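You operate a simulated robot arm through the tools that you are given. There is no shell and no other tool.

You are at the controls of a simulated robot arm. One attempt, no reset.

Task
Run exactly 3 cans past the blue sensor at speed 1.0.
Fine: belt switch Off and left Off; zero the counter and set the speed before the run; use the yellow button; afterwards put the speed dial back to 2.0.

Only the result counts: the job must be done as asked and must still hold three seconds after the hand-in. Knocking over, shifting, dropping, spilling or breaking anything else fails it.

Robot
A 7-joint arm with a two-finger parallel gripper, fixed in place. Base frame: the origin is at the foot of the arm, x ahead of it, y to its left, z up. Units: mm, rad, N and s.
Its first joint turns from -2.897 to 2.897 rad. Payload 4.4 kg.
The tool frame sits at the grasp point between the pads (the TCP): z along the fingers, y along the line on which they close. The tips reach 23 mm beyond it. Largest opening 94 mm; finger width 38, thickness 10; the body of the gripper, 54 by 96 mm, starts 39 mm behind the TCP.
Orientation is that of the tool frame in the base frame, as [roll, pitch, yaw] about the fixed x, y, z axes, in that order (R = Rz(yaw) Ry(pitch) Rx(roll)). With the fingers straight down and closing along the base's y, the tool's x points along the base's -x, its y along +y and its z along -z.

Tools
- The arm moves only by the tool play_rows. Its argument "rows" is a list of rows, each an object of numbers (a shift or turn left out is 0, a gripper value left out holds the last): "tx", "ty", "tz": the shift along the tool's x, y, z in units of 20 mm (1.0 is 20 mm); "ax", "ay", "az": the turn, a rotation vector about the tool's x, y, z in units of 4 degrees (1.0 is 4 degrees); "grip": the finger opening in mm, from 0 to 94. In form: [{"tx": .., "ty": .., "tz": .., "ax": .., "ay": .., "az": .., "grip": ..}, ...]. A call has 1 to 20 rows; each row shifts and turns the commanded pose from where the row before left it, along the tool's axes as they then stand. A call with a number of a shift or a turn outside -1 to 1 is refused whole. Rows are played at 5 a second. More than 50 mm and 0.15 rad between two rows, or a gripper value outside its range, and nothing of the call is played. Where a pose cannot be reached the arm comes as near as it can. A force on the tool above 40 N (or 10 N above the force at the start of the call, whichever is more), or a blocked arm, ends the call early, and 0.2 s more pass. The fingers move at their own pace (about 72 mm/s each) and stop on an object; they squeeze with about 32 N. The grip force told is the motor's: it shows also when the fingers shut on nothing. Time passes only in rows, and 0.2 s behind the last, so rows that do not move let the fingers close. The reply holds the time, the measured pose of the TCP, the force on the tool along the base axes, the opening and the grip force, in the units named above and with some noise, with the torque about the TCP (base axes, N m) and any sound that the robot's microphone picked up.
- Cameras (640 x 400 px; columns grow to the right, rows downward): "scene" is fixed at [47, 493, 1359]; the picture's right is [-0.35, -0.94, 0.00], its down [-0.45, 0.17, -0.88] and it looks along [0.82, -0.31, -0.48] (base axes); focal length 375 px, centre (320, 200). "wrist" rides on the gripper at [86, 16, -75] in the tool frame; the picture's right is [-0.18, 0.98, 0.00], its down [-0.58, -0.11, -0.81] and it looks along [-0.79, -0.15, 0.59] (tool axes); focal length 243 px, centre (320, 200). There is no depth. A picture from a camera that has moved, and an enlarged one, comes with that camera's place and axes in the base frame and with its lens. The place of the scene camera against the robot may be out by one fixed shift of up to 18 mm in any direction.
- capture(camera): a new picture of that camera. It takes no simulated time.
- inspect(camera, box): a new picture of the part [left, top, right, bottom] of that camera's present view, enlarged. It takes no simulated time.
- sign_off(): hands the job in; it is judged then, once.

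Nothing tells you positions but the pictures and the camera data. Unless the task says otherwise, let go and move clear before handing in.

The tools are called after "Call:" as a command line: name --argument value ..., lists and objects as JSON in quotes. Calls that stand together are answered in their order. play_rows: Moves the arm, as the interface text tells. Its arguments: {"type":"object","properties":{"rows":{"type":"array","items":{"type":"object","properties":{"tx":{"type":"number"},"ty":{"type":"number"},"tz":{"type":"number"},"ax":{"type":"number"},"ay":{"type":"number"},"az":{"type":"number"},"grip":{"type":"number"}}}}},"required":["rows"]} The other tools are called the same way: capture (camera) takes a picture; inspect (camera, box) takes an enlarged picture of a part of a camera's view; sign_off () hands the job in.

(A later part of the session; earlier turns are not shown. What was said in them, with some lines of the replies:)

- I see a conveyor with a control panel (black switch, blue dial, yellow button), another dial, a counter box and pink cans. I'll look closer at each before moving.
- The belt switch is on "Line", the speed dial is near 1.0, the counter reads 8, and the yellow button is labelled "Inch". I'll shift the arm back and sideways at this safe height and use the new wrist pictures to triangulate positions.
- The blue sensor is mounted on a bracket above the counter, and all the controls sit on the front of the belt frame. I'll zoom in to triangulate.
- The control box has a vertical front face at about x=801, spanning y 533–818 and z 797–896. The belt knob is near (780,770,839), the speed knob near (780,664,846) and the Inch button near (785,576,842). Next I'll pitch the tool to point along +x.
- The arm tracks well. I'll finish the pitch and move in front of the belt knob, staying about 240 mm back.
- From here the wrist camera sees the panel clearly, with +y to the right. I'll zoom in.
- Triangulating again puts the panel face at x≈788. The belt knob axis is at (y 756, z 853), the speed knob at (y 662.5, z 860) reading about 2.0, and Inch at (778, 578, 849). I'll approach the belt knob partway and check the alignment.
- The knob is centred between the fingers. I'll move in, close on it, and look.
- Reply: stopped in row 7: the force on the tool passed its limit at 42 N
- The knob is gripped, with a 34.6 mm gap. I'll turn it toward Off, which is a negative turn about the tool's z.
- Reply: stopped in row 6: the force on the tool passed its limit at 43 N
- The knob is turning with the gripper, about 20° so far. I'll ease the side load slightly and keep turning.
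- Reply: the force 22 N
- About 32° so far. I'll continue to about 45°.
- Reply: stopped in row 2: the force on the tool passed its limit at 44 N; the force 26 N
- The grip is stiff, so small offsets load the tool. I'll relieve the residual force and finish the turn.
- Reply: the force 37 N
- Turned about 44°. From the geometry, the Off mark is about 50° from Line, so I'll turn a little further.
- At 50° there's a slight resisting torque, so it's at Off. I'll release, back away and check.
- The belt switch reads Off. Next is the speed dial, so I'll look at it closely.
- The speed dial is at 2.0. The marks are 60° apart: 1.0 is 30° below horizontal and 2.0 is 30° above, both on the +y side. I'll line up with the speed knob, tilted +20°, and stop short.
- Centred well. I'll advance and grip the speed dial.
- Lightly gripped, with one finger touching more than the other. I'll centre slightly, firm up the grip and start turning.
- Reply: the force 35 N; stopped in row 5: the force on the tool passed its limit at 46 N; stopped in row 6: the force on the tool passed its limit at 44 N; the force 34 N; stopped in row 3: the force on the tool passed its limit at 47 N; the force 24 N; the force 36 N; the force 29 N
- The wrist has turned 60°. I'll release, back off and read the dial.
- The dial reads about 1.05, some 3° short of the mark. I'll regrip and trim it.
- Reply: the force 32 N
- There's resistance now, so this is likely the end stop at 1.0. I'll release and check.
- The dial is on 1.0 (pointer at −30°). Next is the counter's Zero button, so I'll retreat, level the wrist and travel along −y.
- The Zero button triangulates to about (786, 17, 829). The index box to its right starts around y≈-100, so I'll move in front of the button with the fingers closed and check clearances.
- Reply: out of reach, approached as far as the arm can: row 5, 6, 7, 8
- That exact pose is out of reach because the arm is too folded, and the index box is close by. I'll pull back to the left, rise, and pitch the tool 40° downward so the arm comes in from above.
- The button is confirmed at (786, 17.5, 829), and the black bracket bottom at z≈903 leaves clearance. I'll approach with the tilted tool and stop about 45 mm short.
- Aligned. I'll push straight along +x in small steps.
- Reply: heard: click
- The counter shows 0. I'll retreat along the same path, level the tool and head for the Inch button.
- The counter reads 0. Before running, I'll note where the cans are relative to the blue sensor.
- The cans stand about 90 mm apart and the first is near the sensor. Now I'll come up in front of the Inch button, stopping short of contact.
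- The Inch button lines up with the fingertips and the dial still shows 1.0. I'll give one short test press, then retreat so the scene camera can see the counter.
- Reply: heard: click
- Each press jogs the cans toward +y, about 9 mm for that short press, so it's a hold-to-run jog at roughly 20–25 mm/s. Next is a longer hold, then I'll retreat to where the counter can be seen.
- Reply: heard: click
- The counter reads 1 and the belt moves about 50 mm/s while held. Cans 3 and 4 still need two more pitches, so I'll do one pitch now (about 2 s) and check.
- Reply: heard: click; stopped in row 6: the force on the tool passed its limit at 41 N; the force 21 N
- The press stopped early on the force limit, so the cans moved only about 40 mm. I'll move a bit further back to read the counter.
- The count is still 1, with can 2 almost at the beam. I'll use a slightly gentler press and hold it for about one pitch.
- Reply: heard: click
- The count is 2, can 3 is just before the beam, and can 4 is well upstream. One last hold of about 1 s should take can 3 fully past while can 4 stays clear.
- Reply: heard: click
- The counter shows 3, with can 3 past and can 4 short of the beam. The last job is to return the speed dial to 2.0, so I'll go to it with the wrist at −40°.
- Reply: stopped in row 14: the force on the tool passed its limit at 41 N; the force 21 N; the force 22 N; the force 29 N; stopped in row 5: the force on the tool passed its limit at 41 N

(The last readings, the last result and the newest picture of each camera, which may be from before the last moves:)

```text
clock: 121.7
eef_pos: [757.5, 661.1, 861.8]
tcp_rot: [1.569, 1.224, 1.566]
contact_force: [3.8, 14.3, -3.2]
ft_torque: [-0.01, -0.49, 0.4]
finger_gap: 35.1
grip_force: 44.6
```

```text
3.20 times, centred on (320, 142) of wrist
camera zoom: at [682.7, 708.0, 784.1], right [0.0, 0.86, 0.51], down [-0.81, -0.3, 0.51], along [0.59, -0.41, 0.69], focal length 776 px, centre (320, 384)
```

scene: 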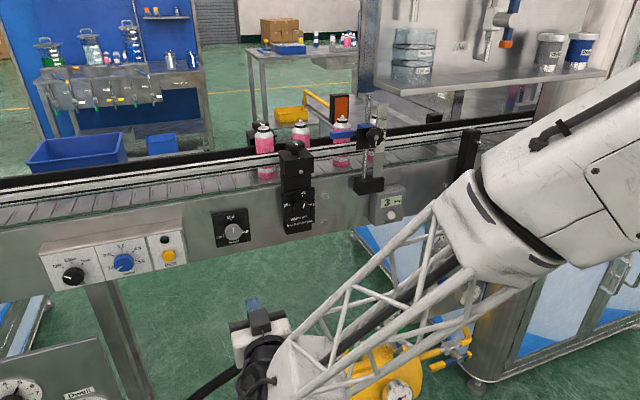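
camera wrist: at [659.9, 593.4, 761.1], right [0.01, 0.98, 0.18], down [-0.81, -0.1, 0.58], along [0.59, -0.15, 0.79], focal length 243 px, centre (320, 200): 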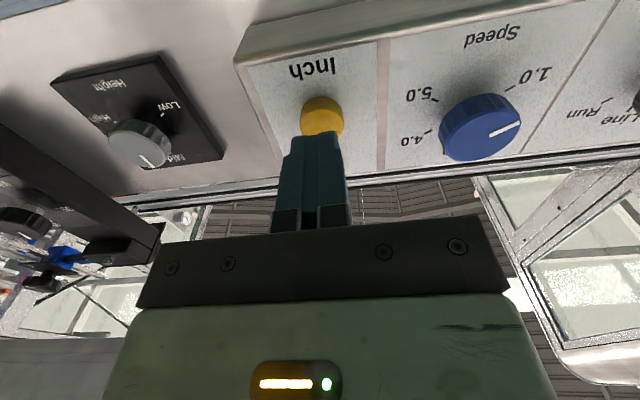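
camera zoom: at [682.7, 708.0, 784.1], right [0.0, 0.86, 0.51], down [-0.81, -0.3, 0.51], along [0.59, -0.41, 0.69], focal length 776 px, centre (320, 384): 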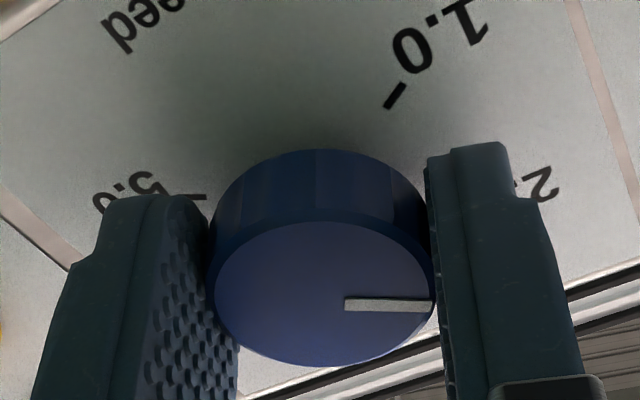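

The wrist is back at +20° and the view matches the original 2.0 picture. I'll release, retreat and verify.

Call:
play_rows --rows '[{"ty": 0.01, "grip": 64}, {}, {}, {"tz": -1}, {"tz": -1}, {}]'

Call:
inspect --camera "wrist" --box '[200, 20, 440, 170]'

Call:
inspect --camera "scene" --box '[70, 230, 170, 292]'

```text
clock: 123.1
eef_pos: [717.1, 662.4, 860.8]
tcp_rot: [1.569, 1.223, 1.564]
contact_force: [-0.8, -0.4, 0.0]
ft_torque: [0.01, 0.01, -0.03]
finger_gap: 64.0
grip_force: 0.1
```

```text
2.67 times, centred on (320, 95) of wrist
camera zoom: at [643.7, 708.5, 783.4], right [0.0, 0.86, 0.51], down [-0.81, -0.3, 0.51], along [0.59, -0.41, 0.69], focal length 647 px, centre (320, 480)
```

zoom: 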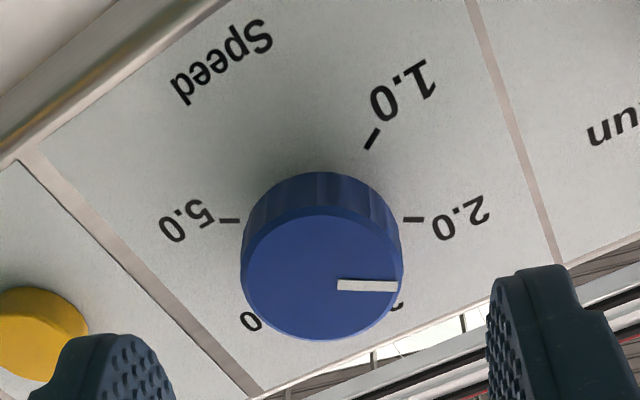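

```text
6.40 times, centred on (120, 261) of scene
camera zoom: at [47.0, 493.0, 1359.0], right [-0.35, -0.94, 0.0], down [-0.45, 0.17, -0.88], along [0.82, -0.31, -0.48], focal length 2398 px, centre (1600, -190)
```

zoom: 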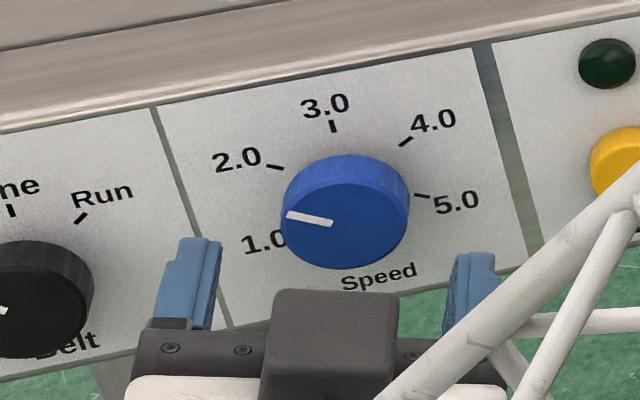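

The dial reads about 2.0, perhaps 2° high. I'll measure it more closely.

Call:
inspect --camera "wrist" --box '[285, 80, 365, 150]'

Call:
inspect --camera "scene" --box '[105, 240, 145, 275]'

```text
5.71 times, centred on (325, 115) of wrist
camera zoom: at [643.7, 708.5, 783.4], right [0.0, 0.86, 0.51], down [-0.81, -0.3, 0.51], along [0.59, -0.41, 0.69], focal length 1386 px, centre (291, 686)
```

zoom: 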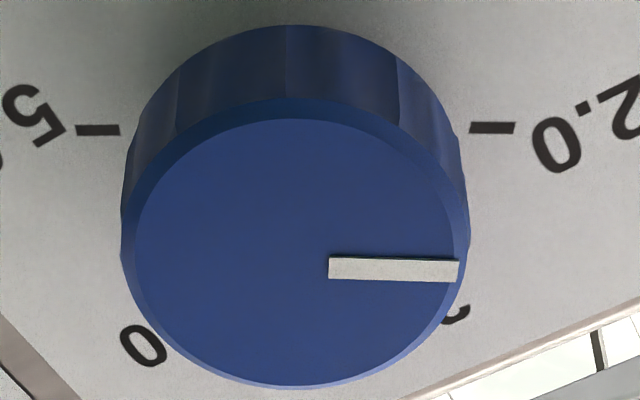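

```text
11.43 times, centred on (125, 258) of scene
camera zoom: at [47.0, 493.0, 1359.0], right [-0.35, -0.94, 0.0], down [-0.45, 0.17, -0.88], along [0.82, -0.31, -0.48], focal length 4282 px, centre (2549, -457)
```

zoom: 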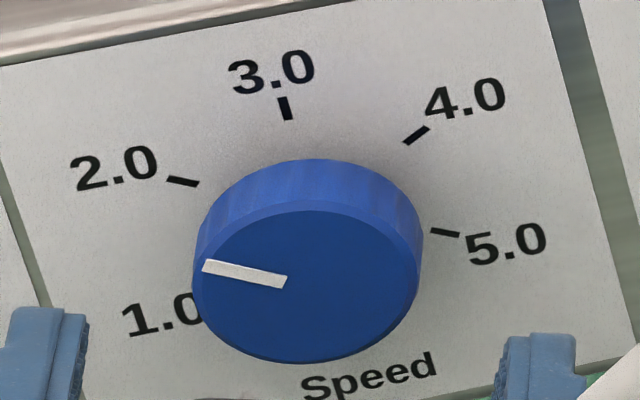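

The pointer is parallel to the 2.0 tick, so the dial is back at 2.0. I'll retreat clear and do a final check of all the controls.

Call:
play_rows --rows '[{"tz": -1}, {"tz": -1}, {"tz": -1}, {"tz": -1}, {"tz": -1}, {"tz": -1}, {"tz": -1}, {"tz": -1, "az": -1}, {"az": -1}, {"az": -1}, {"az": -1}, {"az": -1}, {"ty": -1}, {"ty": -1}, {"ty": -1}, {"ty": -1}, {"ty": -1}, {"ty": -1}, {"ty": -1}, {"ty": -1}]'

Call:
play_rows --rows '[{"ty": -1}, {"ty": -1}, {"ty": -1}, {}, {}]'

Call:
capture --camera "scene"

Call:
inspect --camera "scene" --box '[30, 220, 190, 320]'

Call:
inspect --camera "scene" --box '[240, 90, 420, 230]'

```text
clock: 127.3
eef_pos: [557.2, 502.2, 860.9]
tcp_rot: [-1.343, 1.569, -1.346]
contact_force: [0.4, -0.2, 0.0]
ft_torque: [0.02, 0.02, 0.02]
finger_gap: 63.9
grip_force: 0.2
```

```text
clock: 128.5
eef_pos: [557.4, 442.5, 862.0]
tcp_rot: [-1.224, 1.569, -1.23]
contact_force: [0.3, 0.0, 0.1]
ft_torque: [-0.01, -0.01, -0.01]
finger_gap: 64.0
grip_force: 0.0
```

```text
taken
```

scene: 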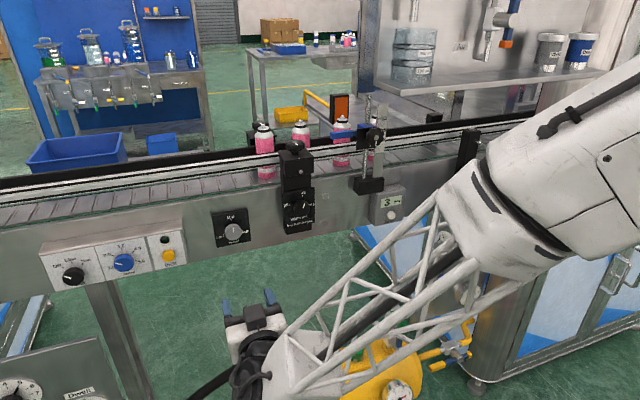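

```text
4.00 times, centred on (110, 270) of scene
camera zoom: at [47.0, 493.0, 1359.0], right [-0.35, -0.94, 0.0], down [-0.45, 0.17, -0.88], along [0.82, -0.31, -0.48], focal length 1499 px, centre (1160, -80)
```

zoom: 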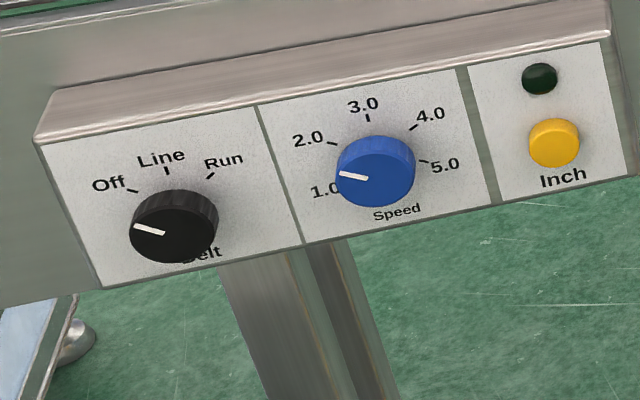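

```text
2.86 times, centred on (330, 160) of scene
camera zoom: at [47.0, 493.0, 1359.0], right [-0.35, -0.94, 0.0], down [-0.45, 0.17, -0.88], along [0.82, -0.31, -0.48], focal length 1070 px, centre (291, 314)
```

zoom: 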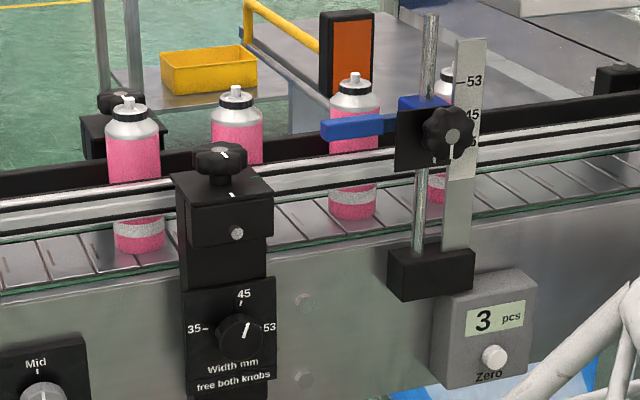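

Everything reads as asked: belt Off, speed 2.0, counter 3, three upright cans past the sensor and the fourth short of it. The arm is clear of the line, so I'm handing in.

Call:
sign_off

```text
The job is handed in.
```

I ran exactly 3 cans past the blue sensor at speed 1.0 and handed the job in. I don't have the judge's verdict.

- **Belt switch:** it started on Line. I turned it to Off before the run and left it there.
- **Counter:** I zeroed it from 8 before the run, and it now reads 3.
- **Speed dial:** I set it to 1.0 before the run and put it back to 2.0 afterwards. By my reading it may sit a touch high, at most about 2.05.
- **Run:** I used only the yellow Inch button, in five separate holds. One ended early on the arm's force limit, so I used a slightly lighter press for the rest.
- **Cans:** three are upright past the sensor, and the fourth is still short of it.

Nothing else looked shifted or knocked over in the final pictures, and the gripper is open and clear of the line.
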